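You operate a simulated robot arm through the tools that you are given. There is no shell and no other tool. Be economical: measure what you need, move in short steps, check, and stop when the job is done.

The job below is to be done with a simulated two-armed robot. You get a single attempt, and the scene is never put back.

JOB
Hold the clear jug on the top of the seed test bench steady with one hand and put the red dripper from the top of the green bench in it with the other.
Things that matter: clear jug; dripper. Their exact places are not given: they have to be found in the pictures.

It is judged by the outcome, as a careful person would: the job done as asked, and still so three seconds after it is handed in. It fails if anything else is knocked over, pushed out of place, dropped, spilled or broken.

ROBOT AND FRAMES
Two 7-joint arms with two-finger grippers on one trunk, on a base that drives. Base frame: it is fixed to the floor where the robot stands at the start and does not move with it; the origin is under the middle of the robot, x ahead of it, y to its left, z up; the surface under the hand at the start is at about z = 850. Units: mm, degrees, N and s.
The left shoulder is at the start at [64, 176, 1127], the right one opposite. With the tool pointing down near the work surface each hand reaches from about 260 to 860 mm from the robot's upright axis, wherever it stands, measured 20 degrees to its own side. Places, roughly: clear jug [-1750, -750, 750]. Payload 2.94 kg a hand.
The tool frame of a hand sits at the grasp point between the pads (the TCP): z along the fingers, y along the line on which they close. The tips reach 30 mm beyond it. The gripper opens to 138 mm. The gripper's body begins 109 mm behind the TCP.
Orientation is that of the tool frame in the base frame, as a unit quaternion [x, y, z, w]. With the fingers straight down and closing along the base's y, the tool's x points along the base's -x, its y along +y and its z along -z.

CONTROLS
- The arms move only by the tool jog_arm. It takes "left_series", "right_series" or both (then of equal length, played together; a hand with none holds still); each is one flat list of numbers, 7 for each row, row after row: the shift along the tool's x, y, z in mm, then the turn, a rotation vector about the tool's x, y, z in degrees, then the finger opening in mm, from 0 to 138. In form: [tx, ty, tz, ax, ay, az, gripper, tx, ty, tz, ax, ay, az, gripper, ...]. A call has 1 to 20 rows; each row is the pose to reach, as a shift and turn from the pose commanded when the call began, along the tool's axes at that moment. Rows are played at 5 a second. More than 50 mm and 8.6 degrees between two rows, or a gripper value outside its range, and nothing of the call is played. A pose out of reach is approached as far as the arm can. The call stops where the force on the tool passes 40 N (or 10 N more than at its start, if that is more) or the arm is blocked; 0.2 s more then pass. Each finger halts on what it meets, pressing with about 22 N; the grip force reading is that of the motor and also rises with nothing between the fingers. The clock runs only during rows and for 0.2 s after the last one: add rows that repeat a pose to give the fingers time. The reply holds the time, the measured pose of the TCP, the force on the tool along the base axes, the opening and the grip force, in the units named above and with some noise, with the torque about the TCP (base axes, N m) and any sound that the robot's microphone picked up.
- Cameras (640 x 400 px; columns grow to the right, rows downward): "scene" is now at [147, 23.3, 1597.5]; the picture's right is [0.28, -0.96, 0.00], its down [-0.75, -0.22, -0.62] and it looks along [0.60, 0.18, -0.78] (base axes); focal length 265 px, centre (320, 200). "left" rides on the left gripper at [71, -19, -146] in its tool frame; the picture's right is [0.26, 0.97, 0.00], its down [-0.85, 0.23, -0.48] and it looks along [-0.46, 0.12, 0.88] (tool axes); focal length 280 px, centre (320, 200). "right" rides on the right gripper at [71, 19, -146] in its tool frame; the picture's right is [-0.26, 0.97, 0.00], its down [-0.85, -0.23, -0.48] and it looks along [-0.46, -0.13, 0.88] (tool axes); focal length 280 px, centre (320, 200).
- get_image(camera): a new picture of that camera. It takes no simulated time.
- slide_trunk(by): slides the trunk up (or, below 0, down) by that many mm; the arms and the scene camera ride with it, the base frame stays. It gives what a move gives, with no picture.
- drive_base(legs): drives the robot by 1 to 6 legs, each [ahead, turn to the left] in mm and degrees, along the robot's own axes; the way and the turn of a leg run together, so that a leg with both is an arc; at most 1500 mm and 180 degrees a leg. The arms and the cameras ride along, it lands a little off, and it stops where it bumps. It gives what a move gives.
- head_to(pan, tilt): turns the head with the scene camera to pan (to the left, within 120 degrees either way) and tilt (down, from -29 to 69), counted from straight ahead of the robot. It gives what a move gives.
- point_at(camera, pixels): for up to 12 pixels [column, row] of the newest picture of that camera ("zoom" is the newest enlarged one), the place [x, y, z] in the base frame of the surface seen there, good to about 2 mm. It takes no simulated time.
- close_up(camera, box): a new picture of the part [left, top, right, bottom] of that camera's present view, enlarged. It takes no simulated time.
- finish_job(): hands the job in; it is judged then, once.

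Go step by step. Measure first, check grasps and placings, and put right what went wrong. The budget is 80 turns and 70 pictures, counting those below and the enlarged ones. Unless the task says otherwise, let go and move clear before handing in, and close with one line.

The tools are called after "Request:" as a command line: name --argument value ..., lists and objects as JSON in quotes. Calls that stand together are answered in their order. jog_arm: Moves the arms, as the interface text tells. Its arguments: {"type":"object","properties":{"left_series":{"type":"array","items":{"type":"number"}},"right_series":{"type":"array","items":{"type":"number"}}},"required":[]} The other tools are called the same way: slide_trunk (by) slides the trunk up or down; drive_base (legs) drives the base; head_to (pan, tilt) turns the head that bears the scene camera; get_image (camera) takes a picture; point_at (camera, pixels) gives the place of the surface under pixels of a picture; close_up (camera, box) takes an enlarged picture of a part of a camera's view; finish_job () hands the job in.

At the start:

```text
t: 0.0
left_position: [552.7, 366.4, 1103.6]
left_tcp_rot: [-0.002, 1.0, 0.0, 0.0]
left_wrist_force: [0.5, 0.3, 0.3]
left_wrist_torque: [0.0, 0.01, 0.02]
left_opening: 138.0
left_grasp_force: 0.2
right_position: [501.8, -102.3, 1166.7]
right_tcp_rot: [0.0, 1.0, 0.002, 0.0]
right_wrist_force: [-0.1, 0.6, -0.1]
right_wrist_torque: [-0.01, 0.0, 0.01]
right_opening: 138.1
right_grasp_force: 0.1
trunk travel left (down, up): [-300.0, 434.0]
robot x, y, heading: [1.7, -1.5, 0.3]
head pan, tilt: [16.4, 51.5]
```

scene: 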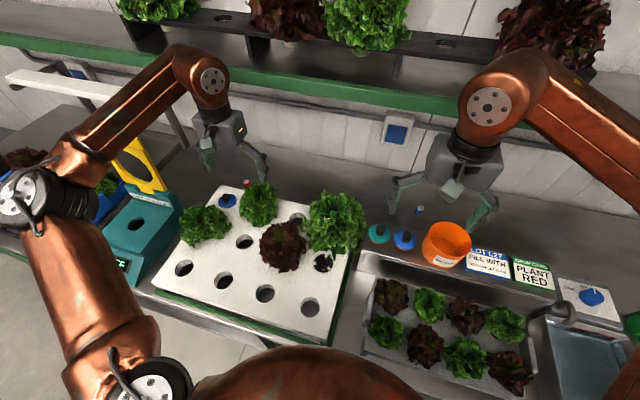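
right: 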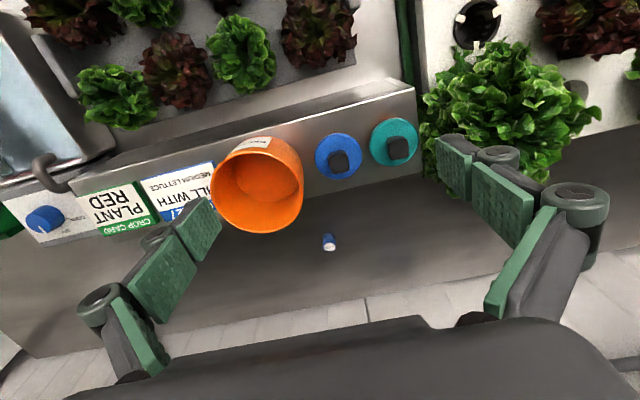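
left: 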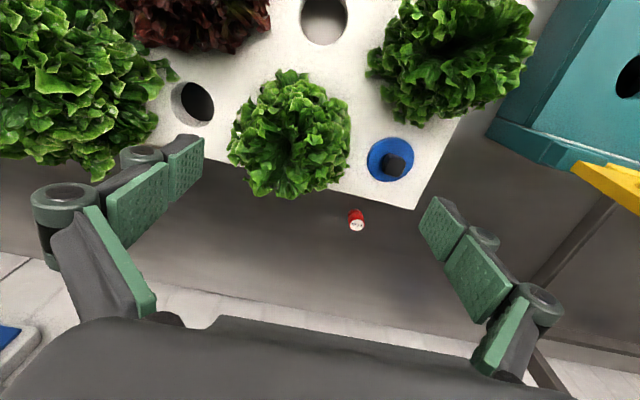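

The left picture shows a small red thing at (356,220) and the right one a small blue one at (328,242). I'll measure the red one and look closer.

Request:
close_up --camera "left" --box '[300, 120, 460, 270]'

Request:
point_at --camera "left" --pixels '[[356, 225], [356, 213], [347, 220], [365, 222], [340, 240], [385, 235], [395, 195], [290, 195], [330, 195], [390, 160], [290, 80]]'

Request:
head_to --pan 100 --tilt 25

Request:
get_image --camera "scene"

Request:
head_to --pan -118 --tilt 25

Request:
get_image --camera "scene"

```text
2.67 times, centred on (380, 195) of left
```

zoom: 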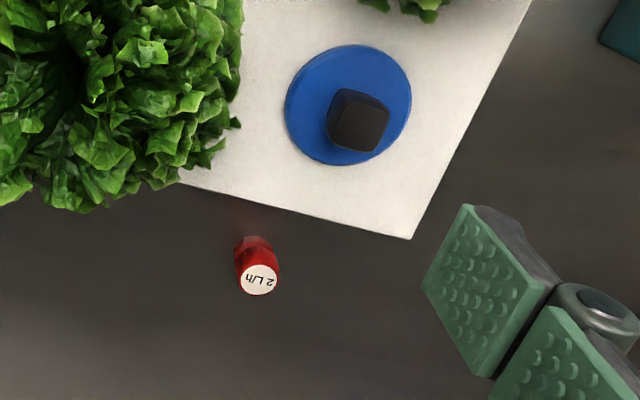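

```text
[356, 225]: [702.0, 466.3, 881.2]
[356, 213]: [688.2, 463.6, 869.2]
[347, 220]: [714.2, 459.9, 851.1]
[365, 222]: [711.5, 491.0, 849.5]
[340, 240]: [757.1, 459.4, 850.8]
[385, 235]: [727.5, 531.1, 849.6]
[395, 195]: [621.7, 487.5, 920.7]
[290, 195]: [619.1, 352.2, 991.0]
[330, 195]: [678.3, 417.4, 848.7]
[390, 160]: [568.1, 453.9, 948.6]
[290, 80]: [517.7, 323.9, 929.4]
```

```text
t: 1.6
left_position: [552.9, 367.0, 1102.4]
left_tcp_rot: [-0.002, 1.0, -0.001, 0.0]
left_wrist_force: [-0.2, 0.1, 0.4]
left_wrist_torque: [0.02, -0.01, -0.02]
left_opening: 138.1
left_grasp_force: 0.0
right_position: [501.0, -104.1, 1167.7]
right_tcp_rot: [0.0, 1.0, 0.003, 0.0]
right_wrist_force: [0.1, 0.6, -0.2]
right_wrist_torque: [-0.01, 0.0, 0.0]
right_opening: 138.2
right_grasp_force: 0.0
trunk travel left (down, up): [-300.0, 434.0]
robot x, y, heading: [-0.3, 1.0, 0.3]
head pan, tilt: [100.0, 25.0]
```

```text
65 pictures are left
```

scene: 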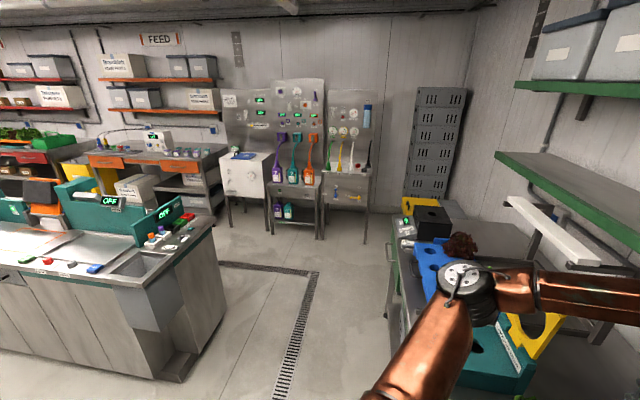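

```text
t: 4.7
left_position: [552.1, 365.7, 1104.6]
left_tcp_rot: [-0.002, 1.0, 0.0, -0.001]
left_wrist_force: [0.0, -0.4, -0.5]
left_wrist_torque: [0.0, -0.01, -0.01]
left_opening: 138.0
left_grasp_force: 0.0
right_position: [500.2, -102.8, 1168.0]
right_tcp_rot: [0.001, 1.0, 0.002, 0.0]
right_wrist_force: [-0.3, 0.0, 0.9]
right_wrist_torque: [-0.01, -0.04, 0.0]
right_opening: 138.2
right_grasp_force: 0.0
trunk travel left (down, up): [-300.0, 434.0]
robot x, y, heading: [0.3, -0.4, -0.0]
head pan, tilt: [-118.0, 25.0]
```

```text
64 pictures are left
```

scene: 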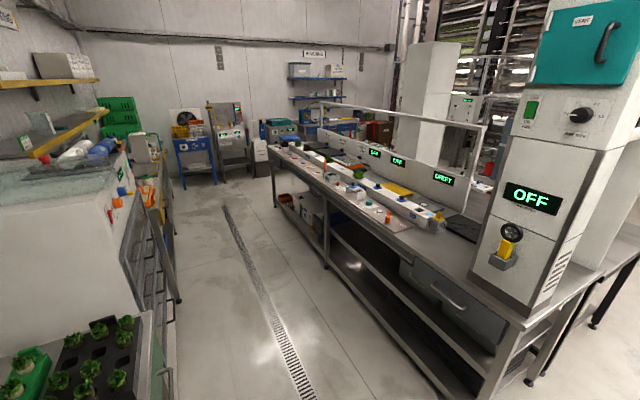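

The red dripper with "2 L/h" stands at about (700, 466), base z 850, top about 882, behind the white board. I'll move the left hand over it, staying high, and look again.

Request:
jog_arm --left_series '[-35, 25, 0, 0, 0, 0, 120, -70, 50, 0, 0, 0, 0, 100, -105, 75, 0, 0, 0, 0, 80, -140, 100, 0, 0, 0, 0, 60, -140, 100, 40, 0, 0, 0, 60, -140, 100, 40, 0, 0, 0, 60]'

Request:
get_image --camera "left"

Request:
head_to --pan 30 --tilt 35

Request:
get_image --camera "scene"

```text
t: 6.1
left_position: [655.7, 442.5, 1070.6]
left_tcp_rot: [-0.005, 1.0, -0.001, 0.001]
left_wrist_force: [-0.3, -0.1, -0.5]
left_wrist_torque: [0.06, -0.01, 0.02]
left_opening: 60.1
left_grasp_force: 0.1
left hand out of reach, approached as far as the arm can: row 3, 4, 5, 6
right_position: [499.8, -103.1, 1167.2]
right_tcp_rot: [0.0, 1.0, 0.001, 0.0]
right_wrist_force: [0.3, -0.3, 0.3]
right_wrist_torque: [0.07, -0.02, 0.03]
right_opening: 137.6
right_grasp_force: 0.1
trunk travel left (down, up): [-300.0, 434.0]
robot x, y, heading: [2.6, 1.0, 0.1]
head pan, tilt: [-118.0, 25.0]
```

```text
63 pictures are left
```

left: 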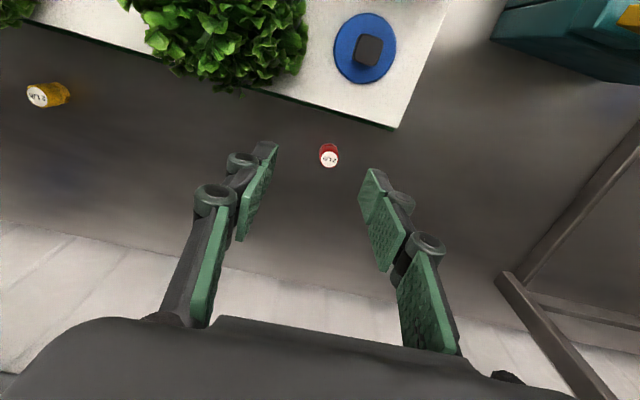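

```text
t: 8.4
left_position: [655.8, 443.2, 1071.1]
left_tcp_rot: [-0.006, 1.0, -0.002, 0.0]
left_wrist_force: [0.6, 0.4, -0.5]
left_wrist_torque: [0.01, -0.01, -0.03]
left_opening: 60.0
left_grasp_force: 0.1
right_position: [500.4, -103.0, 1167.7]
right_tcp_rot: [0.0, 1.0, 0.002, 0.0]
right_wrist_force: [0.2, -0.7, -0.2]
right_wrist_torque: [-0.02, -0.01, -0.02]
right_opening: 138.0
right_grasp_force: 0.0
trunk travel left (down, up): [-300.0, 434.0]
robot x, y, heading: [-0.3, 1.4, -0.0]
head pan, tilt: [30.0, 35.0]
```

```text
62 pictures are left
```

scene: 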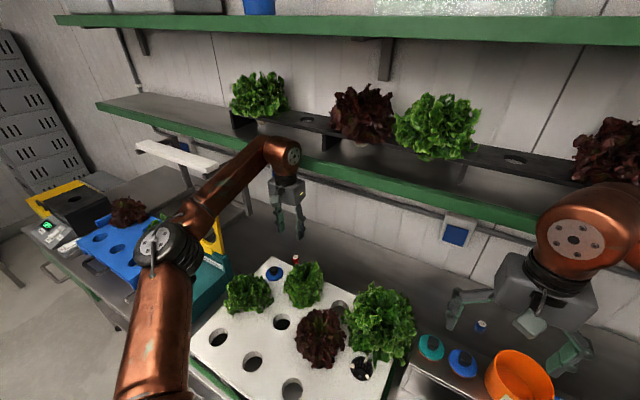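

The left hand ran out of reach at this height. I'll measure the shelf, the bench edge and nearby objects to choose between driving nearer and tilting.

Request:
point_at --camera "scene" --pixels '[[225, 148], [400, 195], [300, 30], [205, 385], [110, 310], [215, 225], [300, 250], [305, 270], [250, 277], [180, 160], [240, 230], [380, 300]]'

Request:
point_at --camera "left" --pixels '[[329, 159], [329, 148], [322, 152], [336, 152], [395, 128], [300, 105], [250, 70], [365, 50], [300, 180], [300, 270]]'

Request:
head_to --pan 0 --tilt 69

Request:
get_image --camera "scene"

```text
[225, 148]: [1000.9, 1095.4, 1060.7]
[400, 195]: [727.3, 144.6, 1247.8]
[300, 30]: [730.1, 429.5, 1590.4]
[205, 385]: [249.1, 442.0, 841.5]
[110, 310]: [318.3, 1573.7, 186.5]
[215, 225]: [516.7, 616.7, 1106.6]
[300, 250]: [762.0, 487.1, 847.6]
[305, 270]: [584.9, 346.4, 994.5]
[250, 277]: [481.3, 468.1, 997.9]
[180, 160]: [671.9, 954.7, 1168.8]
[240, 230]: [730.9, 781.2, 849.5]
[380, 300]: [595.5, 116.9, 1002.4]
```

```text
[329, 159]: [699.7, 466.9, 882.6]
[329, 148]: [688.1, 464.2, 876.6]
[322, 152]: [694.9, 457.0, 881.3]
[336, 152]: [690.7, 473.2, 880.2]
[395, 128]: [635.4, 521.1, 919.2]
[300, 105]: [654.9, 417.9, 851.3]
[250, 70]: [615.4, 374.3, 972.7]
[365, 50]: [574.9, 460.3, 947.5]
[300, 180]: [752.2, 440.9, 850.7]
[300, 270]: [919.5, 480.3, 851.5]
```

```text
t: 9.4
left_position: [655.7, 444.3, 1070.1]
left_tcp_rot: [-0.004, 1.0, -0.002, 0.0]
left_wrist_force: [0.1, -1.1, 0.1]
left_wrist_torque: [-0.05, -0.01, 0.01]
left_opening: 60.2
left_grasp_force: 0.1
right_position: [500.3, -102.1, 1168.1]
right_tcp_rot: [-0.001, 1.0, 0.001, 0.0]
right_wrist_force: [-0.4, -0.7, 0.1]
right_wrist_torque: [-0.04, 0.0, -0.03]
right_opening: 138.0
right_grasp_force: 0.2
trunk travel left (down, up): [-300.0, 434.0]
robot x, y, heading: [-0.5, 4.0, 0.2]
head pan, tilt: [0.0, 68.8]
```

```text
61 pictures are left
```

scene: 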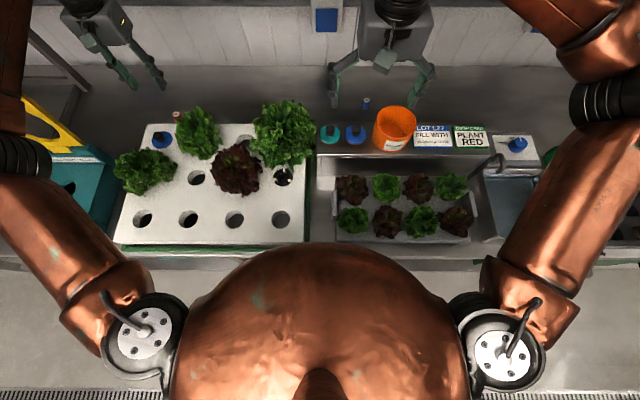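

The dripper's top is at about (694, 466, 882). A shelf front sits at x 727, z 1250, so I'll tilt the fingers outward 12° to bring the wrist closer in, and go down a little.

Request:
jog_arm --left_series '[0, 0, 0, 0, -6, 0, 60, 0, 0, 20, 0, -12, 0, 60, 0, 0, 40, 0, -12, 0, 60, 0, 0, 40, 0, -12, 0, 60]'

```text
t: 10.4
left_position: [656.1, 444.3, 1030.5]
left_tcp_rot: [-0.002, 0.994, 0.0, 0.105]
left_wrist_force: [-0.2, 0.2, 0.0]
left_wrist_torque: [-0.01, -0.03, 0.0]
left_opening: 60.2
left_grasp_force: 0.1
right_position: [499.7, -102.8, 1167.9]
right_tcp_rot: [0.001, 1.0, 0.002, 0.0]
right_wrist_force: [0.4, 0.3, 0.3]
right_wrist_torque: [0.02, -0.01, -0.02]
right_opening: 138.0
right_grasp_force: 0.1
trunk travel left (down, up): [-300.0, 434.0]
robot x, y, heading: [1.5, -0.5, 0.1]
head pan, tilt: [0.0, 68.8]
```

The tilt worked and shifts count from the actual pose. I'll move to a hover at (694, 466, 960).

Request:
jog_arm --left_series '[-37, 22, 8, 0, -12, 0, 60, -30, 22, 42, 0, -12, 0, 60, -22.6, 22, 76, 0, -12, 0, 60, -22.6, 22, 76, 0, -12, 0, 60]'

Request:
get_image --camera "left"

```text
refused: row 1 steps farther than a row can; nothing moved
```

```text
60 pictures are left
```

left: 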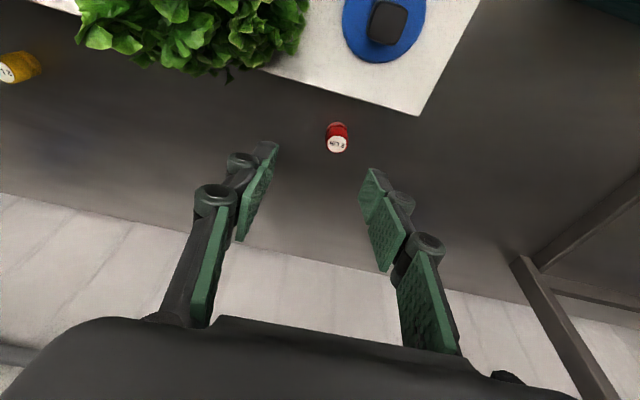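

That call asked for a second turn; the turn should be zero now.

Request:
jog_arm --left_series '[-37, 22, 8, 0, 0, 0, 60, -30, 22, 42, 0, 0, 0, 60, -22.6, 22, 76, 0, 0, 0, 60, -22.6, 22, 76, 0, 0, 0, 60]'

Request:
get_image --camera "left"

```text
t: 11.4
left_position: [693.7, 465.0, 960.4]
left_tcp_rot: [-0.002, 0.995, 0.0, 0.104]
left_wrist_force: [-0.4, -0.1, 0.0]
left_wrist_torque: [0.02, -0.02, -0.01]
left_opening: 60.0
left_grasp_force: 0.1
left hand out of reach, approached as far as the arm can: row 1
right_position: [498.9, -102.7, 1167.7]
right_tcp_rot: [0.0, 1.0, 0.002, -0.001]
right_wrist_force: [0.6, -0.3, -0.2]
right_wrist_torque: [0.0, -0.01, -0.03]
right_opening: 137.8
right_grasp_force: 0.1
trunk travel left (down, up): [-300.0, 434.0]
robot x, y, heading: [-0.7, 4.2, 0.1]
head pan, tilt: [0.0, 68.8]
```

```text
59 pictures are left
```

left: 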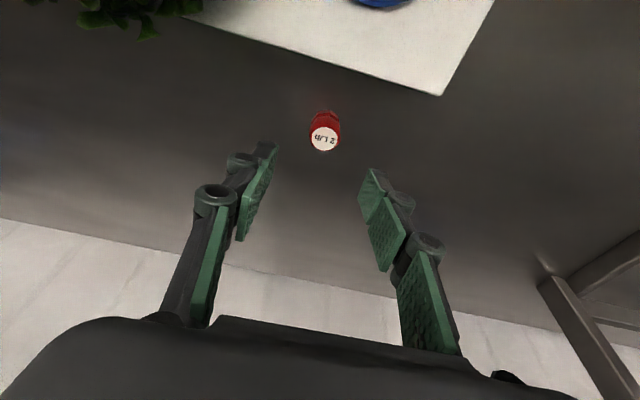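

The hover is reached at (693.7, 465, 960). I'll re-measure the dripper before going down.

Request:
point_at --camera "left" --pixels '[[324, 138], [324, 118], [314, 138], [336, 138], [324, 147], [311, 128], [338, 128]]'

Request:
close_up --camera "left" --box '[274, 90, 374, 170]'

```text
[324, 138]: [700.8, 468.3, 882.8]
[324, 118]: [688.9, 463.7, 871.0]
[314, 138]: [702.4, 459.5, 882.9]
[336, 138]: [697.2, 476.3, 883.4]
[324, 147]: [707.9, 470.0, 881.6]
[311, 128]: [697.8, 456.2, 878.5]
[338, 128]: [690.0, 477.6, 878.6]
```

```text
5.00 times, centred on (324, 130) of left
```

zoom: 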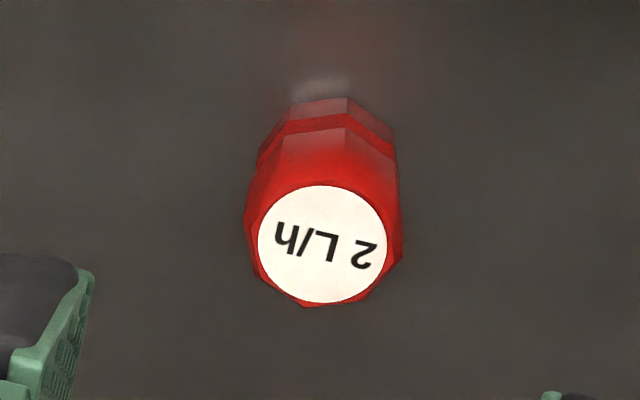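

The dripper is centred at (699, 468), about 22 mm wide with its top at z 883. I'll go down to (696, 467.5, 888) and close.

Request:
jog_arm --left_series '[6, 2.5, 36, 0, 0, 0, 55, 12.8, 2.5, 71, 0, 0, 0, 55, 12.8, 2.5, 71, 0, 0, 0, 55]'

Request:
get_image --camera "left"

```text
t: 12.2
left_position: [695.2, 468.6, 887.6]
left_tcp_rot: [-0.002, 0.995, 0.0, 0.104]
left_wrist_force: [0.0, -0.3, 0.6]
left_wrist_torque: [-0.04, 0.01, 0.02]
left_opening: 55.0
left_grasp_force: 0.1
right_position: [500.6, -102.8, 1167.1]
right_tcp_rot: [0.001, 1.0, 0.002, 0.0]
right_wrist_force: [1.3, -0.4, 0.2]
right_wrist_torque: [-0.01, 0.0, -0.02]
right_opening: 137.9
right_grasp_force: 0.1
trunk travel left (down, up): [-300.0, 434.0]
robot x, y, heading: [-1.9, 2.8, 0.3]
head pan, tilt: [0.0, 68.8]
```

```text
57 pictures are left
```

left: 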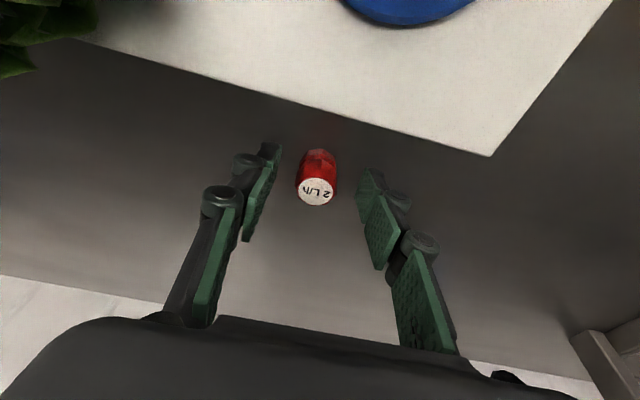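

It sits between the fingers. I'll close, then check.

Request:
jog_arm --left_series '[0, 0, 0, 0, 0, 0, 40, 0, 0, 0, 0, 0, 0, 28, 0, 0, 0, 0, 0, 0, 12, 0, 0, 0, 0, 0, 0, 12, 0, 0, 0, 0, 0, 0, 12]'

Request:
get_image --camera "left"

```text
t: 13.4
left_position: [694.9, 469.1, 888.0]
left_tcp_rot: [-0.001, 0.994, -0.001, 0.105]
left_wrist_force: [0.6, 0.0, 0.0]
left_wrist_torque: [-0.02, 0.02, 0.0]
left_opening: 25.5
left_grasp_force: 22.2
right_position: [500.3, -101.9, 1167.5]
right_tcp_rot: [0.001, 1.0, 0.002, 0.0]
right_wrist_force: [-0.2, -0.3, 0.3]
right_wrist_torque: [0.02, 0.01, -0.01]
right_opening: 137.7
right_grasp_force: 0.0
trunk travel left (down, up): [-300.0, 434.0]
robot x, y, heading: [-0.7, -1.4, -0.2]
head pan, tilt: [0.0, 68.8]
```

```text
56 pictures are left
```

left: 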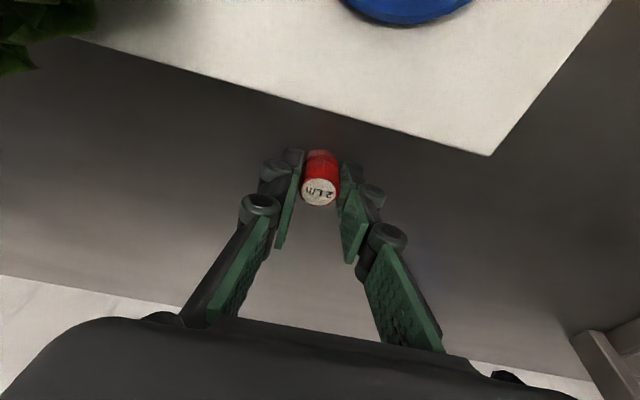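

The grip held at 25.5 mm and 22 N. I'll lift along the way I came, back to a carrying pose.

Request:
jog_arm --left_series '[-7.5, 0, -35, 0, 0, 0, 12, -15, 0, -70, 0, 0, 0, 12, -5, -12, -108, 0, 0, 0, 12, 8.6, -25, -147, 0, 0, 0, 12, 35, -50, -175, 0, 0, 0, 12, 62, -75, -205, 0, 0, 0, 12, 95, -95, -235, 0, 0, 0, 12, 125, -110, -268, 0, 0, 0, 12, 156, -128, -301, 0, 0, 0, 12, 156, -128, -301, 0, 0, 0, 12]'

Request:
get_image --camera "left"

Request:
head_to --pan -118 --tilt 20

Request:
close_up --camera "scene" --box '[340, 120, 640, 320]'

```text
t: 15.6
left_position: [480.2, 340.1, 1149.6]
left_tcp_rot: [-0.003, 0.995, -0.001, 0.104]
left_wrist_force: [-0.3, 0.1, -1.8]
left_wrist_torque: [-0.01, 0.01, 0.04]
left_opening: 25.3
left_grasp_force: 21.8
right_position: [500.1, -102.3, 1167.8]
right_tcp_rot: [0.0, 1.0, 0.001, 0.0]
right_wrist_force: [-0.3, 0.4, 0.0]
right_wrist_torque: [0.0, 0.04, 0.01]
right_opening: 138.2
right_grasp_force: 0.0
trunk travel left (down, up): [-300.0, 434.0]
robot x, y, heading: [-2.5, 0.1, 0.0]
head pan, tilt: [0.0, 68.8]
```

```text
55 pictures are left
```

left: 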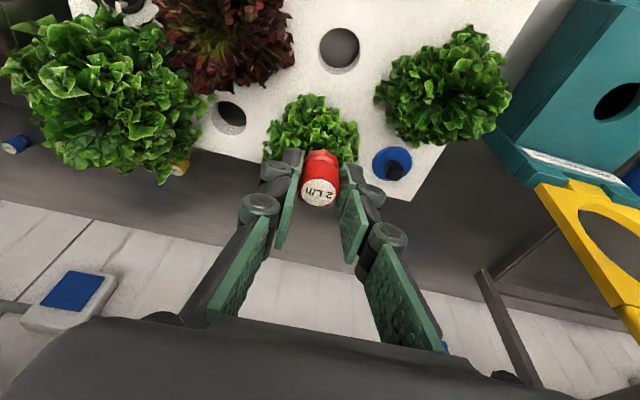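

```text
t: 17.6
left_position: [480.3, 340.2, 1149.9]
left_tcp_rot: [-0.002, 0.995, 0.0, 0.104]
left_wrist_force: [-0.5, -0.1, 0.1]
left_wrist_torque: [0.0, -0.02, 0.0]
left_opening: 25.4
left_grasp_force: 22.3
right_position: [500.6, -102.5, 1167.0]
right_tcp_rot: [0.001, 1.0, 0.002, -0.001]
right_wrist_force: [0.3, -0.5, -0.2]
right_wrist_torque: [0.02, 0.0, 0.0]
right_opening: 137.9
right_grasp_force: 0.1
trunk travel left (down, up): [-300.0, 434.0]
robot x, y, heading: [2.3, 4.3, 0.0]
head pan, tilt: [-118.0, 20.0]
```

```text
2.00 times, centred on (490, 220) of scene
```

zoom: 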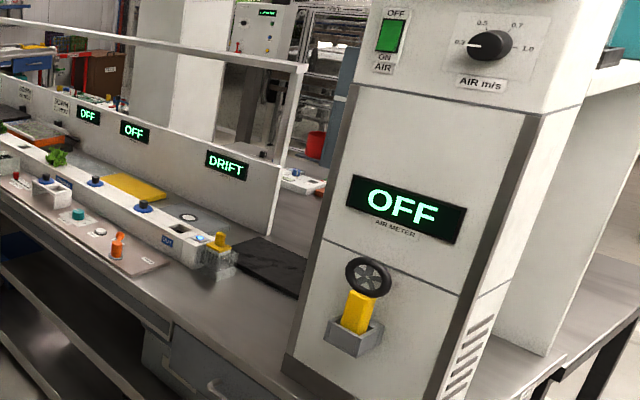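

The dripper is in hand. I'll measure the bench behind to locate where (-1750, -750) lies in the view.

Request:
point_at --camera "zoom" --pixels '[[215, 265], [115, 255], [240, 305], [290, 365], [440, 330], [520, 380], [260, 220], [300, 180], [210, 345], [580, 290], [350, 310], [40, 210]]'

Request:
get_image --camera "scene"

```text
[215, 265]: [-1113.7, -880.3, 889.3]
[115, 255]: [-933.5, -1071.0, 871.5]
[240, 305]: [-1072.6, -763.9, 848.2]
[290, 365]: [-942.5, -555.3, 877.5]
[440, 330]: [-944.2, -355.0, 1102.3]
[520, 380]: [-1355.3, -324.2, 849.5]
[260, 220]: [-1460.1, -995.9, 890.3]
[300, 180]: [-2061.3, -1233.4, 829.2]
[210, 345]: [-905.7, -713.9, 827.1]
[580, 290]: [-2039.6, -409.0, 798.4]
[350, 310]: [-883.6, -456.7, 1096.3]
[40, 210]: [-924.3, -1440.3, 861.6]
```

```text
53 pictures are left
```

scene: 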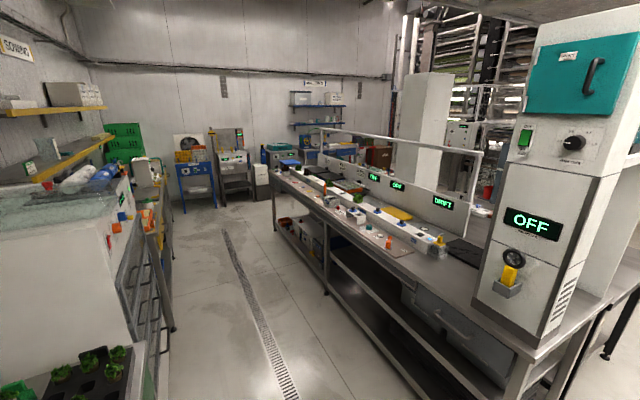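

The jug lies beyond the island bench, on its far side (bench top about z 800 at x below -1450), so I must drive around. I'll pull the hands in, back off, and look about.

Request:
jog_arm --left_series '[26, -26, -5, 0, 4, 0, 12, 52, -52, -11, 0, 8, 0, 12, 78, -78, -17, 0, 12, 0, 12]' --right_series '[35, -16, 0, 0, 0, 0, 110, 70, -32, 0, 0, 0, 80, 100, -48, 0, 0, 0, 0, 60]'

```text
refused: series must hold 7 numbers for each row
```

Request:
jog_arm --left_series '[26, -26, -5, 0, 4, 0, 12, 52, -52, -11, 0, 8, 0, 12, 78, -78, -17, 0, 12, 0, 12]' --right_series '[35, -16, 0, 0, 0, 0, 110, 70, -32, 0, 0, 0, 0, 80, 100, -48, 0, 0, 0, 0, 60]'

Request:
drive_base --legs '[[-300, 0]]'

Request:
head_to --pan 110 --tilt 25

Request:
get_image --camera "scene"

```text
t: 18.4
left_position: [400.1, 260.3, 1150.8]
left_tcp_rot: [-0.001, 1.0, 0.001, 0.0]
left_wrist_force: [0.4, -0.7, 0.5]
left_wrist_torque: [0.07, -0.04, -0.02]
left_opening: 25.4
left_grasp_force: 22.1
right_position: [399.1, -153.2, 1167.7]
right_tcp_rot: [0.0, 1.0, 0.002, 0.0]
right_wrist_force: [-0.3, -1.1, -0.8]
right_wrist_torque: [0.05, -0.05, 0.0]
right_opening: 72.5
right_grasp_force: 0.9
trunk travel left (down, up): [-300.0, 434.0]
robot x, y, heading: [-0.3, 4.1, 0.2]
head pan, tilt: [-118.0, 20.0]
```

```text
t: 20.4
left_position: [99.5, 261.4, 1150.6]
left_tcp_rot: [0.0, 1.0, 0.0, 0.0]
left_wrist_force: [-0.9, 0.8, 0.4]
left_wrist_torque: [0.02, -0.03, 0.01]
left_opening: 25.6
left_grasp_force: 21.7
right_position: [98.5, -151.5, 1168.1]
right_tcp_rot: [0.001, 1.0, 0.002, 0.0]
right_wrist_force: [-0.7, 0.1, 0.4]
right_wrist_torque: [0.02, -0.05, -0.03]
right_opening: 60.1
right_grasp_force: 0.0
trunk travel left (down, up): [-300.0, 434.0]
robot x, y, heading: [-301.7, 2.1, -0.2]
head pan, tilt: [-118.0, 20.0]
```

```text
t: 23.7
left_position: [100.0, 260.8, 1151.3]
left_tcp_rot: [-0.001, 1.0, -0.001, 0.0]
left_wrist_force: [0.1, -0.2, -0.3]
left_wrist_torque: [-0.02, 0.01, -0.02]
left_opening: 25.2
left_grasp_force: 21.6
right_position: [97.4, -151.5, 1166.2]
right_tcp_rot: [0.001, 1.0, 0.002, 0.0]
right_wrist_force: [0.8, -0.4, -0.4]
right_wrist_torque: [0.03, -0.03, 0.02]
right_opening: 60.0
right_grasp_force: 0.1
trunk travel left (down, up): [-300.0, 434.0]
robot x, y, heading: [-306.1, 3.2, 0.1]
head pan, tilt: [110.0, 25.0]
```

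```text
52 pictures are left
```

scene: 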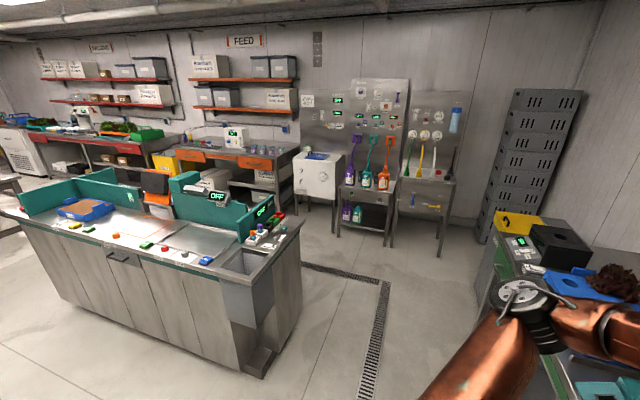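

There's a second island here on the left; a gap may lie between it and the machine end. I'll turn the robot round to look.

Request:
point_at --camera "scene" --pixels '[[25, 225], [250, 370], [5, 215], [300, 225], [60, 385], [15, 300]]'

Request:
drive_base --legs '[[0, 150]]'

Request:
head_to --pan 30 --tilt 25

Request:
get_image --camera "scene"

```text
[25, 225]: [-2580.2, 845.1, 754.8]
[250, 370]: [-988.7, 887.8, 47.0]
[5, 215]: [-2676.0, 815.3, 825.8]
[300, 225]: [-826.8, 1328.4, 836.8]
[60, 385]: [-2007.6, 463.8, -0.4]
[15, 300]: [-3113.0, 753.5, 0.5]
```

```text
t: 30.2
left_position: [-779.1, -13.7, 1150.4]
left_tcp_rot: [0.964, -0.266, 0.0, -0.001]
left_wrist_force: [0.1, 0.6, -0.9]
left_wrist_torque: [0.0, -0.01, 0.0]
left_opening: 25.4
left_grasp_force: 22.6
right_position: [-564.7, 337.6, 1167.8]
right_tcp_rot: [0.963, -0.268, -0.001, 0.001]
right_wrist_force: [-0.3, 0.5, 0.6]
right_wrist_torque: [0.0, 0.01, -0.04]
right_opening: 59.8
right_grasp_force: 0.3
trunk travel left (down, up): [-300.0, 434.0]
robot x, y, heading: [-302.8, 3.9, 148.8]
head pan, tilt: [110.0, 25.0]
```

```text
t: 31.8
left_position: [-779.2, -13.0, 1149.4]
left_tcp_rot: [0.964, -0.266, 0.0, -0.001]
left_wrist_force: [-0.4, 0.4, -1.0]
left_wrist_torque: [0.01, 0.03, -0.03]
left_opening: 25.5
left_grasp_force: 21.7
right_position: [-564.4, 338.8, 1167.0]
right_tcp_rot: [0.963, -0.269, 0.0, 0.002]
right_wrist_force: [0.0, 0.3, -0.1]
right_wrist_torque: [0.01, 0.01, 0.01]
right_opening: 59.9
right_grasp_force: 0.0
trunk travel left (down, up): [-300.0, 434.0]
robot x, y, heading: [-300.8, 0.2, 148.7]
head pan, tilt: [30.0, 25.0]
```

```text
51 pictures are left
```

scene: 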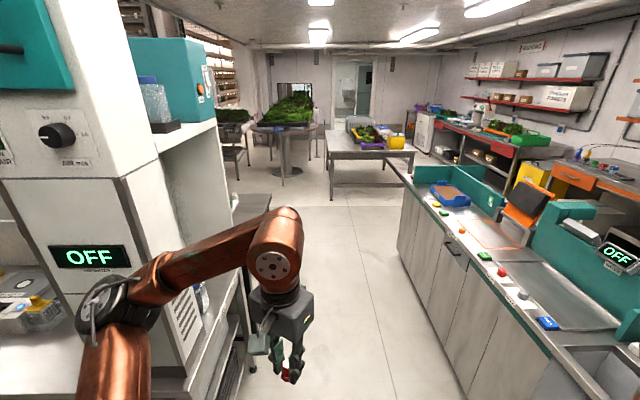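

A passage runs between the machine's island and the second island. I'll measure its sides.

Request:
point_at --camera "scene" --pixels '[[405, 240], [402, 180], [440, 340], [550, 350], [215, 380], [240, 240], [210, 150], [262, 200], [330, 190], [200, 300], [320, 370], [160, 130]]'

```text
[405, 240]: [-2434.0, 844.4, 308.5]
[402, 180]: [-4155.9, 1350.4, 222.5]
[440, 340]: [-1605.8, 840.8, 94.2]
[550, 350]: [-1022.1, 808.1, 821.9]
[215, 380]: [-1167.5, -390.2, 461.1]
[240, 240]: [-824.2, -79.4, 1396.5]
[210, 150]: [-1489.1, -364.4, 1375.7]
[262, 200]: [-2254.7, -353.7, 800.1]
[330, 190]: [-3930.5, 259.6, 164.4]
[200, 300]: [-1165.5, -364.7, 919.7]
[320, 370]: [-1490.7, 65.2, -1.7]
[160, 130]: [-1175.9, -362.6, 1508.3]
```

The passage runs from y -350 to 810 for x -950 to -2250. I'll swing through it along y about 280, stopping near x -1700.

Request:
drive_base --legs '[[0, -29], [320, 0], [0, 60], [1240, 0]]'

Request:
head_to --pan 80 --tilt 35

Request:
get_image --camera "scene"

```text
t: 43.7
left_position: [-2080.3, 29.0, 1150.9]
left_tcp_rot: [1.0, -0.005, 0.0, 0.0]
left_wrist_force: [0.5, -0.2, -0.6]
left_wrist_torque: [0.03, -0.05, 0.03]
left_opening: 25.0
left_grasp_force: 22.0
right_position: [-2074.4, 440.6, 1168.5]
right_tcp_rot: [1.0, -0.006, 0.001, 0.002]
right_wrist_force: [-0.3, -0.3, 0.0]
right_wrist_torque: [0.02, 0.02, -0.02]
right_opening: 59.9
right_grasp_force: 0.0
trunk travel left (down, up): [-300.0, 434.0]
robot x, y, heading: [-1678.7, 282.7, 179.3]
head pan, tilt: [30.0, 25.0]
```

```text
t: 44.9
left_position: [-2080.8, 29.5, 1150.5]
left_tcp_rot: [1.0, -0.005, 0.0, -0.001]
left_wrist_force: [0.9, 0.5, -0.1]
left_wrist_torque: [0.02, 0.0, 0.01]
left_opening: 24.9
left_grasp_force: 21.8
right_position: [-2074.3, 441.8, 1166.8]
right_tcp_rot: [1.0, -0.005, 0.0, 0.002]
right_wrist_force: [0.3, 0.1, -0.1]
right_wrist_torque: [-0.02, -0.01, -0.01]
right_opening: 60.5
right_grasp_force: 0.1
trunk travel left (down, up): [-300.0, 434.0]
robot x, y, heading: [-1675.5, 282.6, 179.5]
head pan, tilt: [80.0, 35.0]
```

```text
50 pictures are left
```

scene: 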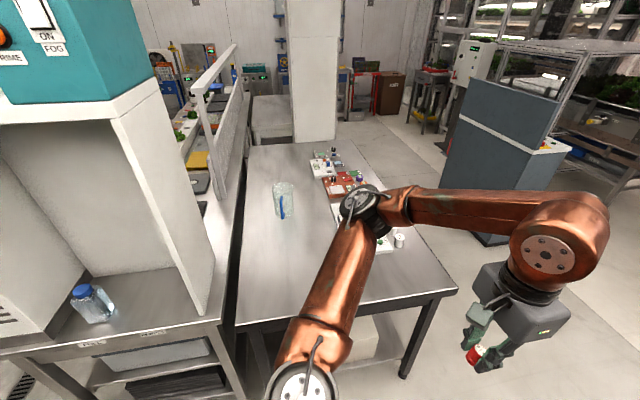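

The clear jug stands at (284,200) on the far bench, reachable from the bench's end. I'll zoom in and measure.

Request:
close_up --camera "scene" --box '[220, 150, 380, 250]'

Request:
point_at --camera "scene" --pixels '[[284, 215], [276, 190], [294, 188], [283, 184], [272, 225], [300, 220], [245, 320], [450, 290], [205, 310], [250, 155], [340, 215], [400, 240]]'

```text
4.00 times, centred on (300, 200) of scene
```

zoom: 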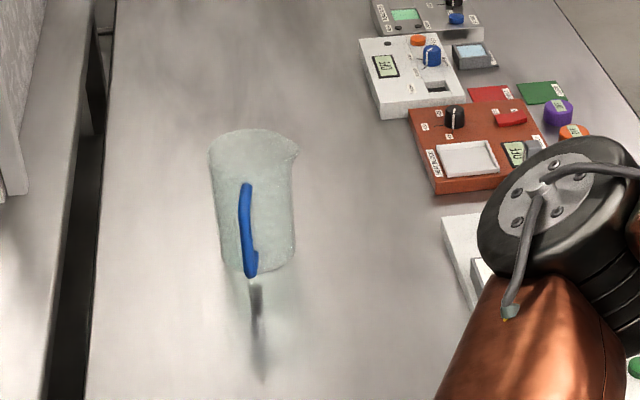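

```text
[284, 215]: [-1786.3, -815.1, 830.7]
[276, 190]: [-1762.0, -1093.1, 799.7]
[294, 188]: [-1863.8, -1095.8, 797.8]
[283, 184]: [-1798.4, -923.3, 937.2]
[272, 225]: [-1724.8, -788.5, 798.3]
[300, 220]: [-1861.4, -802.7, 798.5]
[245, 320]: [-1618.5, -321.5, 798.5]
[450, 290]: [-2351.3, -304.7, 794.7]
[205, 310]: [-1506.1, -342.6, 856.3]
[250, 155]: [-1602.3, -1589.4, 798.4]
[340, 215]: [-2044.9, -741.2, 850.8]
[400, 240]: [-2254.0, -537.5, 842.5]
```

The seed test bench is at z 798 with its end edge at y -320; the jug is at about (-1790, -870), its blue handle facing me at y -815 and its rim at z 937. I'll drive to x -1850, turn to face it, close in and raise the trunk a little for reach.

Request:
drive_base --legs '[[170, 0], [0, 90.5], [290, 0]]'

Request:
head_to --pan 0 --tilt 50

Request:
get_image --camera "scene"

Request:
get_image --camera "right"

```text
t: 51.3
left_position: [-1582.1, -261.7, 1152.6]
left_tcp_rot: [0.713, 0.701, -0.004, 0.013]
left_wrist_force: [0.5, 0.4, 0.1]
left_wrist_torque: [0.0, -0.01, -0.01]
left_opening: 24.6
left_grasp_force: 21.8
right_position: [-1992.4, -270.6, 1167.7]
right_tcp_rot: [0.705, 0.709, 0.001, 0.001]
right_wrist_force: [0.5, -0.1, 0.0]
right_wrist_torque: [0.01, 0.03, 0.01]
right_opening: 60.2
right_grasp_force: 0.0
trunk travel left (down, up): [-300.0, 434.0]
robot x, y, heading: [-1842.6, 126.6, -89.4]
head pan, tilt: [80.0, 35.0]
stopped in leg 3: the robot was blocked; the commanded pose is now the measured one
```

```text
t: 52.8
left_position: [-1582.5, -260.9, 1153.1]
left_tcp_rot: [0.711, 0.703, -0.003, 0.012]
left_wrist_force: [-0.1, 0.3, -0.9]
left_wrist_torque: [-0.02, 0.01, 0.01]
left_opening: 24.4
left_grasp_force: 21.9
right_position: [-1993.5, -268.8, 1168.6]
right_tcp_rot: [0.706, 0.709, 0.001, 0.002]
right_wrist_force: [-0.6, -0.5, 0.1]
right_wrist_torque: [0.0, 0.02, 0.02]
right_opening: 60.1
right_grasp_force: 0.1
trunk travel left (down, up): [-300.0, 434.0]
robot x, y, heading: [-1843.7, 125.9, -89.5]
head pan, tilt: [0.0, 50.0]
```

```text
48 pictures are left
```

scene: 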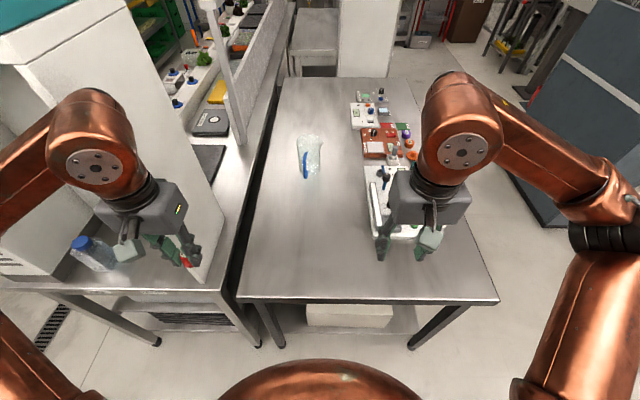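

```text
47 pictures are left
```

right: 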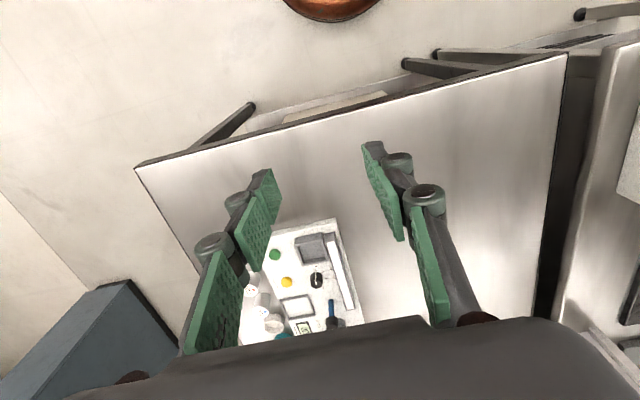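

The left gripper bumped the white cabinet corner near (-1510, -340), stopping the drive. I'll back off and shift the robot away from the cabinet to x about -1900, and check dripper and cabinet.

Request:
drive_base --legs '[[-100, 0], [0, 20], [-170, 0], [0, -20]]'

Request:
get_image --camera "left"

Request:
get_image --camera "scene"

```text
t: 57.2
left_position: [-1641.1, -8.6, 1150.4]
left_tcp_rot: [0.712, 0.702, 0.0, 0.009]
left_wrist_force: [-0.5, 0.2, -0.7]
left_wrist_torque: [0.01, -0.06, 0.03]
left_opening: 24.6
left_grasp_force: 22.2
right_position: [-2053.7, -18.1, 1166.6]
right_tcp_rot: [0.706, 0.709, 0.003, 0.0]
right_wrist_force: [0.4, 0.0, -0.8]
right_wrist_torque: [0.02, -0.03, -0.03]
right_opening: 60.3
right_grasp_force: 0.1
trunk travel left (down, up): [-300.0, 434.0]
robot x, y, heading: [-1906.0, 385.5, -89.4]
head pan, tilt: [0.0, 50.0]
```

```text
46 pictures are left
```

left: 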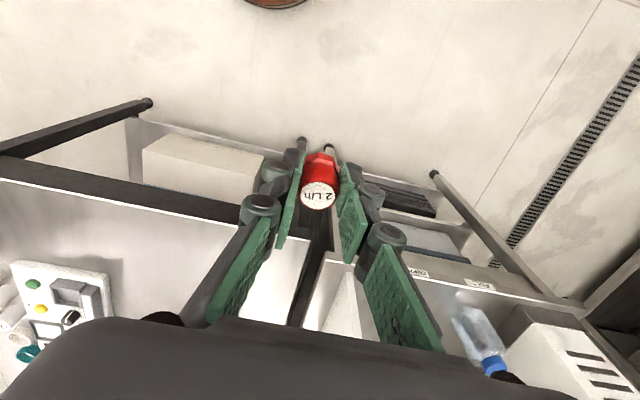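

```text
45 pictures are left
```

scene: 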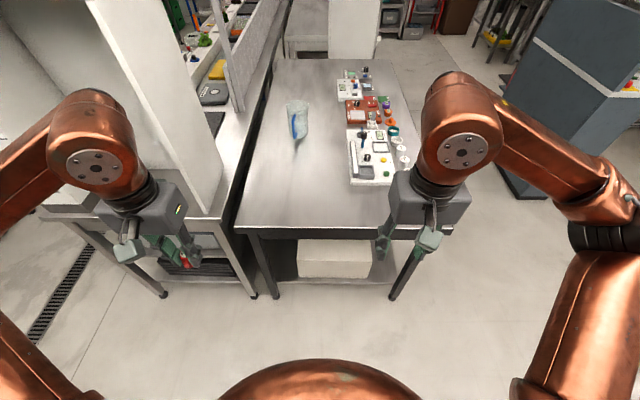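

Dripper is still held and the bottle stands. I'll measure the jug and the bench underside from here.

Request:
close_up --camera "scene" --box '[240, 80, 360, 155]'

Request:
point_at --camera "scene" --pixels '[[277, 298], [330, 282], [335, 260], [392, 300], [250, 235], [410, 232], [220, 120], [150, 100], [350, 180], [393, 180], [380, 120], [215, 215]]'

Request:
point_at --camera "zoom" --pixels '[[286, 250], [290, 190], [300, 285], [300, 120], [240, 130], [355, 110], [320, 240], [270, 220], [330, 300], [290, 310]]'

```text
5.33 times, centred on (300, 118) of scene
```

zoom: 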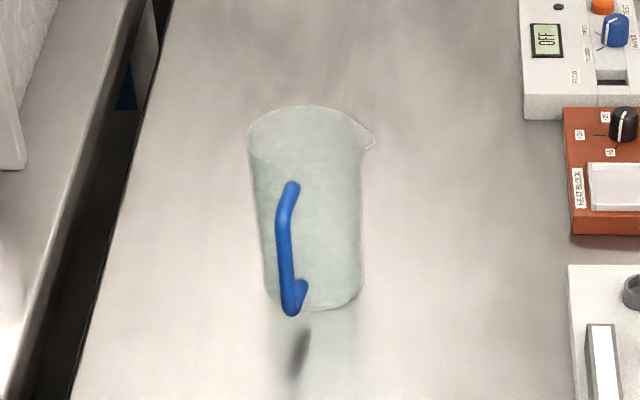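

```text
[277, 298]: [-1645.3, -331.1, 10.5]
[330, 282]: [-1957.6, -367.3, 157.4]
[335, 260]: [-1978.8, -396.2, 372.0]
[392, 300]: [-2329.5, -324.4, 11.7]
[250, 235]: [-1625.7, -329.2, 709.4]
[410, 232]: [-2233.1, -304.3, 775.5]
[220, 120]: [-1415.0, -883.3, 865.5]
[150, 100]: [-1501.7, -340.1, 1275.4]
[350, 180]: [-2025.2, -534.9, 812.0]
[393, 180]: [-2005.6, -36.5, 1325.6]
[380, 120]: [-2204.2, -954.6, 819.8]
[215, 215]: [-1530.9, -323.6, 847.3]
```

```text
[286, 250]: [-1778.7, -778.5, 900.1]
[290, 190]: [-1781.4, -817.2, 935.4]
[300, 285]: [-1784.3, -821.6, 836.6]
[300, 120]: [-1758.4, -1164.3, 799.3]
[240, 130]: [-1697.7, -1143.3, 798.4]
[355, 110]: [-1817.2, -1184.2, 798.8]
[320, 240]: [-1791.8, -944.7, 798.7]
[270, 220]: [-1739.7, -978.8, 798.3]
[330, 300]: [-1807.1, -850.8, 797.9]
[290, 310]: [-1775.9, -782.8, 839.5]
```

The handle's vertical bar is at about (-1778, -779), z 840–930; the jug is about 100 mm wide, centred near (-1797, -882), rim about z 945. The right hand will hold the handle with fingers pitched forward, and the left will come from above. I'll raise the trunk and pre-shape the arms here, clear of everything.

Request:
slide_trunk --by 150

Request:
jog_arm --left_series '[-40, -25, 30, 0, 0, 0, 12, -80, -50, 60, 0, 0, 0, 12, -115, -75, 90, 0, 0, 0, 12, -150, -100, 120, 0, 0, 0, 12, -190, -115, 150, 0, 0, 0, 12]' --right_series '[-20, 0, 40, 0, 0, -6, 60, -40, 0, 80, 0, 0, -12, 60, -60, 0, 120, 0, 0, -18, 60, -80, 0, 160, 0, 0, -25, 60, -100, 0, 200, 0, 0, -25, 60]'

Request:
jog_arm --right_series '[-15, 0, 0, 0, -8, 0, 60, -30, 0, 0, 0, -16, 0, 60, -45, 0, 0, 0, -24, 0, 60, -60, 0, 0, 0, -32, 0, 60, -75, 0, 0, 0, -40, 0, 60, -90, 0, 0, 0, -48, 0, 60, -105, 0, 0, 0, -55, 0, 60, -120, 0, 0, 0, -62, 0, 60, -120, 0, 0, 0, -62, 0, 60]'

Request:
get_image --camera "scene"

```text
t: 58.9
left_position: [-1642.2, -9.7, 1299.3]
left_tcp_rot: [0.711, 0.703, -0.001, 0.009]
left_wrist_force: [0.5, -0.1, -0.6]
left_wrist_torque: [-0.01, 0.01, 0.03]
left_opening: 24.4
left_grasp_force: 22.7
right_position: [-2052.9, -17.4, 1315.4]
right_tcp_rot: [0.706, 0.708, 0.002, -0.001]
right_wrist_force: [-0.3, -0.2, 0.7]
right_wrist_torque: [-0.04, 0.01, -0.01]
right_opening: 59.8
right_grasp_force: 0.1
trunk travel left (down, up): [-450.0, 284.0]
robot x, y, heading: [-1902.8, 385.5, -89.5]
head pan, tilt: [0.0, 50.0]
```

```text
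refused: row 1 steps farther than a row can; nothing moved
```

```text
t: 60.9
left_position: [-1642.3, -9.8, 1300.4]
left_tcp_rot: [0.712, 0.702, 0.0, 0.009]
left_wrist_force: [0.9, 0.4, 0.0]
left_wrist_torque: [-0.01, 0.04, 0.0]
left_opening: 24.3
left_grasp_force: 22.2
right_position: [-2052.9, -136.6, 1315.8]
right_tcp_rot: [0.606, 0.607, -0.362, 0.365]
right_wrist_force: [-0.8, -1.0, -0.6]
right_wrist_torque: [0.0, -0.01, -0.02]
right_opening: 59.9
right_grasp_force: 0.1
trunk travel left (down, up): [-450.0, 284.0]
robot x, y, heading: [-1903.6, 386.5, -89.7]
head pan, tilt: [0.0, 50.0]
```

```text
43 pictures are left
```

scene: 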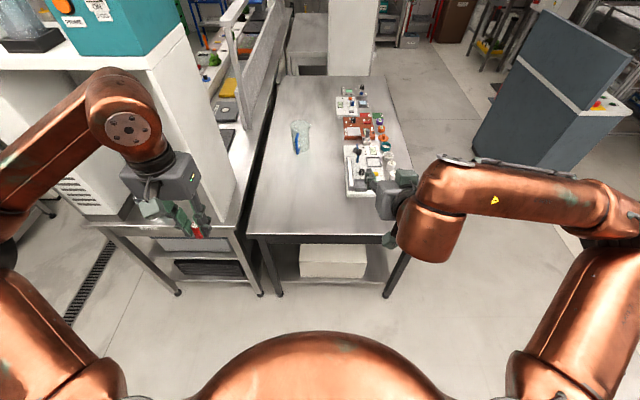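

The right hand is pitched 62°. Next: yaw it 25° toward the jug and lower it, and extend the left arm forward and inward.

Request:
jog_arm --left_series '[-27, -16, 26, 0, 0, 0, 12, -54, -32, 52, 0, 0, 0, 12, -81, -48, 78, 0, 0, 0, 12, -108, -64, 104, 0, 0, 0, 12, -135, -80, 130, 0, 0, 0, 12, -162, -96, 156, 0, 0, 0, 12, -190, -115, 180, 0, 0, 0, 12, -190, -115, 180, 0, 0, 0, 12]' --right_series '[38, 0, 20, -3.1, 0, -1.7, 60, 76, 0, 40, -6.3, 0, -3.3, 60, 114, 0, 60, -9.4, 0, -5, 60, 152, 0, 80, -12.6, 0, -6.7, 60, 190, 0, 101, -15.7, 0, -8.3, 60, 228, 0, 121, -18.9, 0, -10, 60, 265, 0, 141, -22, 0, -11.7, 60, 265, 0, 141, -22, 0, -11.7, 60]'

Request:
get_image --camera "scene"

```text
t: 62.7
left_position: [-1755.4, -199.0, 1121.7]
left_tcp_rot: [0.712, 0.702, -0.002, 0.008]
left_wrist_force: [0.3, -0.2, -0.9]
left_wrist_torque: [-0.02, 0.03, 0.03]
left_opening: 24.7
left_grasp_force: 21.5
right_position: [-2051.2, -133.4, 1016.1]
right_tcp_rot: [0.46, 0.724, -0.274, 0.435]
right_wrist_force: [0.7, -0.4, 0.2]
right_wrist_torque: [0.0, 0.04, -0.02]
right_opening: 60.2
right_grasp_force: 0.1
trunk travel left (down, up): [-450.0, 284.0]
robot x, y, heading: [-1902.6, 385.0, -89.7]
head pan, tilt: [0.0, 50.0]
```

```text
42 pictures are left
```

scene: 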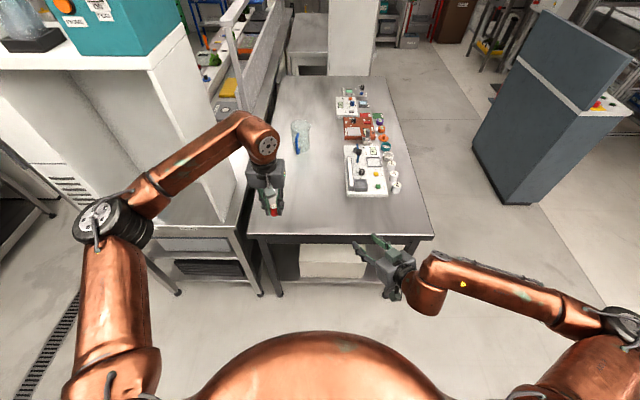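

The left elbow at (115,225) sticks out toward the cabinet; I'll measure it before driving in.

Request:
point_at --camera "scene" --pixels '[[85, 225], [115, 205], [135, 240], [160, 185], [200, 150], [265, 140], [265, 195], [630, 320], [400, 270], [430, 290]]'

```text
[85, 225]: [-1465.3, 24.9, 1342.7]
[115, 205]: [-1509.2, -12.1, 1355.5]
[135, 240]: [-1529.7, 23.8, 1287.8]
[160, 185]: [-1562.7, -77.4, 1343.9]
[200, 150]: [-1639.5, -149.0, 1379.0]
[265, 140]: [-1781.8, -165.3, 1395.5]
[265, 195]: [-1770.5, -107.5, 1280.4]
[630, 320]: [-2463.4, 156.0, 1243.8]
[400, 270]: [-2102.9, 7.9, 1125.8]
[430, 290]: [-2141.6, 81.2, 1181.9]
```

The left elbow reaches x -1440, which would meet the cabinet. Extending the arm pulls it in, so I'll extend with a 16° outward tilt and see the reach.

Request:
jog_arm --left_series '[-35, -6, 0, 0, -4, 0, 12, -70, -12, 0, 0, -8, 0, 12, -105, -18, 0, 0, -12, 0, 12, -140, -24, 0, 0, -16, 0, 12, -175, -30, 0, 0, -16, 0, 12, -205, -36, 0, 0, -16, 0, 12, -235, -42, 0, 0, -16, 0, 12, -235, -42, 0, 0, -16, 0, 12]'

Request:
get_image --camera "scene"

```text
t: 64.5
left_position: [-1801.0, -435.1, 1122.8]
left_tcp_rot: [0.705, 0.694, -0.1, 0.106]
left_wrist_force: [0.7, 0.4, 0.0]
left_wrist_torque: [-0.02, 0.04, -0.03]
left_opening: 24.6
left_grasp_force: 22.0
right_position: [-2051.6, -135.4, 1015.9]
right_tcp_rot: [0.46, 0.724, -0.274, 0.435]
right_wrist_force: [0.2, 0.0, 0.1]
right_wrist_torque: [0.02, 0.0, 0.0]
right_opening: 60.1
right_grasp_force: 0.2
trunk travel left (down, up): [-450.0, 284.0]
robot x, y, heading: [-1902.6, 384.4, -89.6]
head pan, tilt: [0.0, 50.0]
```

```text
41 pictures are left
```

scene: 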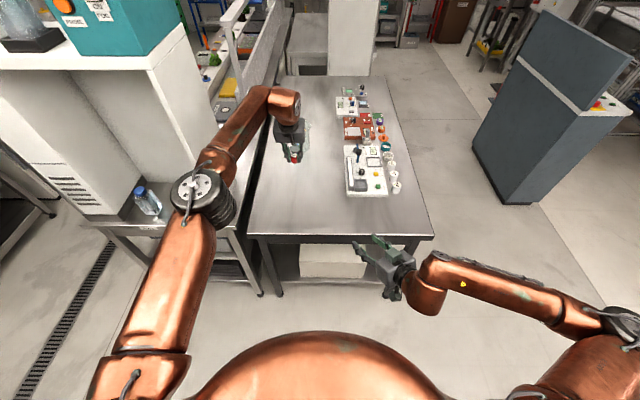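

It reached 820 mm ahead. I'll check the elbow's clearance now.

Request:
point_at --camera "scene" --pixels '[[172, 195], [195, 170], [180, 215], [230, 160], [190, 110], [160, 60], [205, 270], [218, 60]]'

```text
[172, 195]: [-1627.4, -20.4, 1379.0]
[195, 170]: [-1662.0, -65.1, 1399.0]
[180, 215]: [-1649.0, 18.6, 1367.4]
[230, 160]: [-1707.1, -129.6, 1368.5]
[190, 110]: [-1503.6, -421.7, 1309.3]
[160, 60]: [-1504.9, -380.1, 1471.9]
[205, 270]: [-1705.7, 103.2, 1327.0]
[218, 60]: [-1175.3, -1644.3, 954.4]
```

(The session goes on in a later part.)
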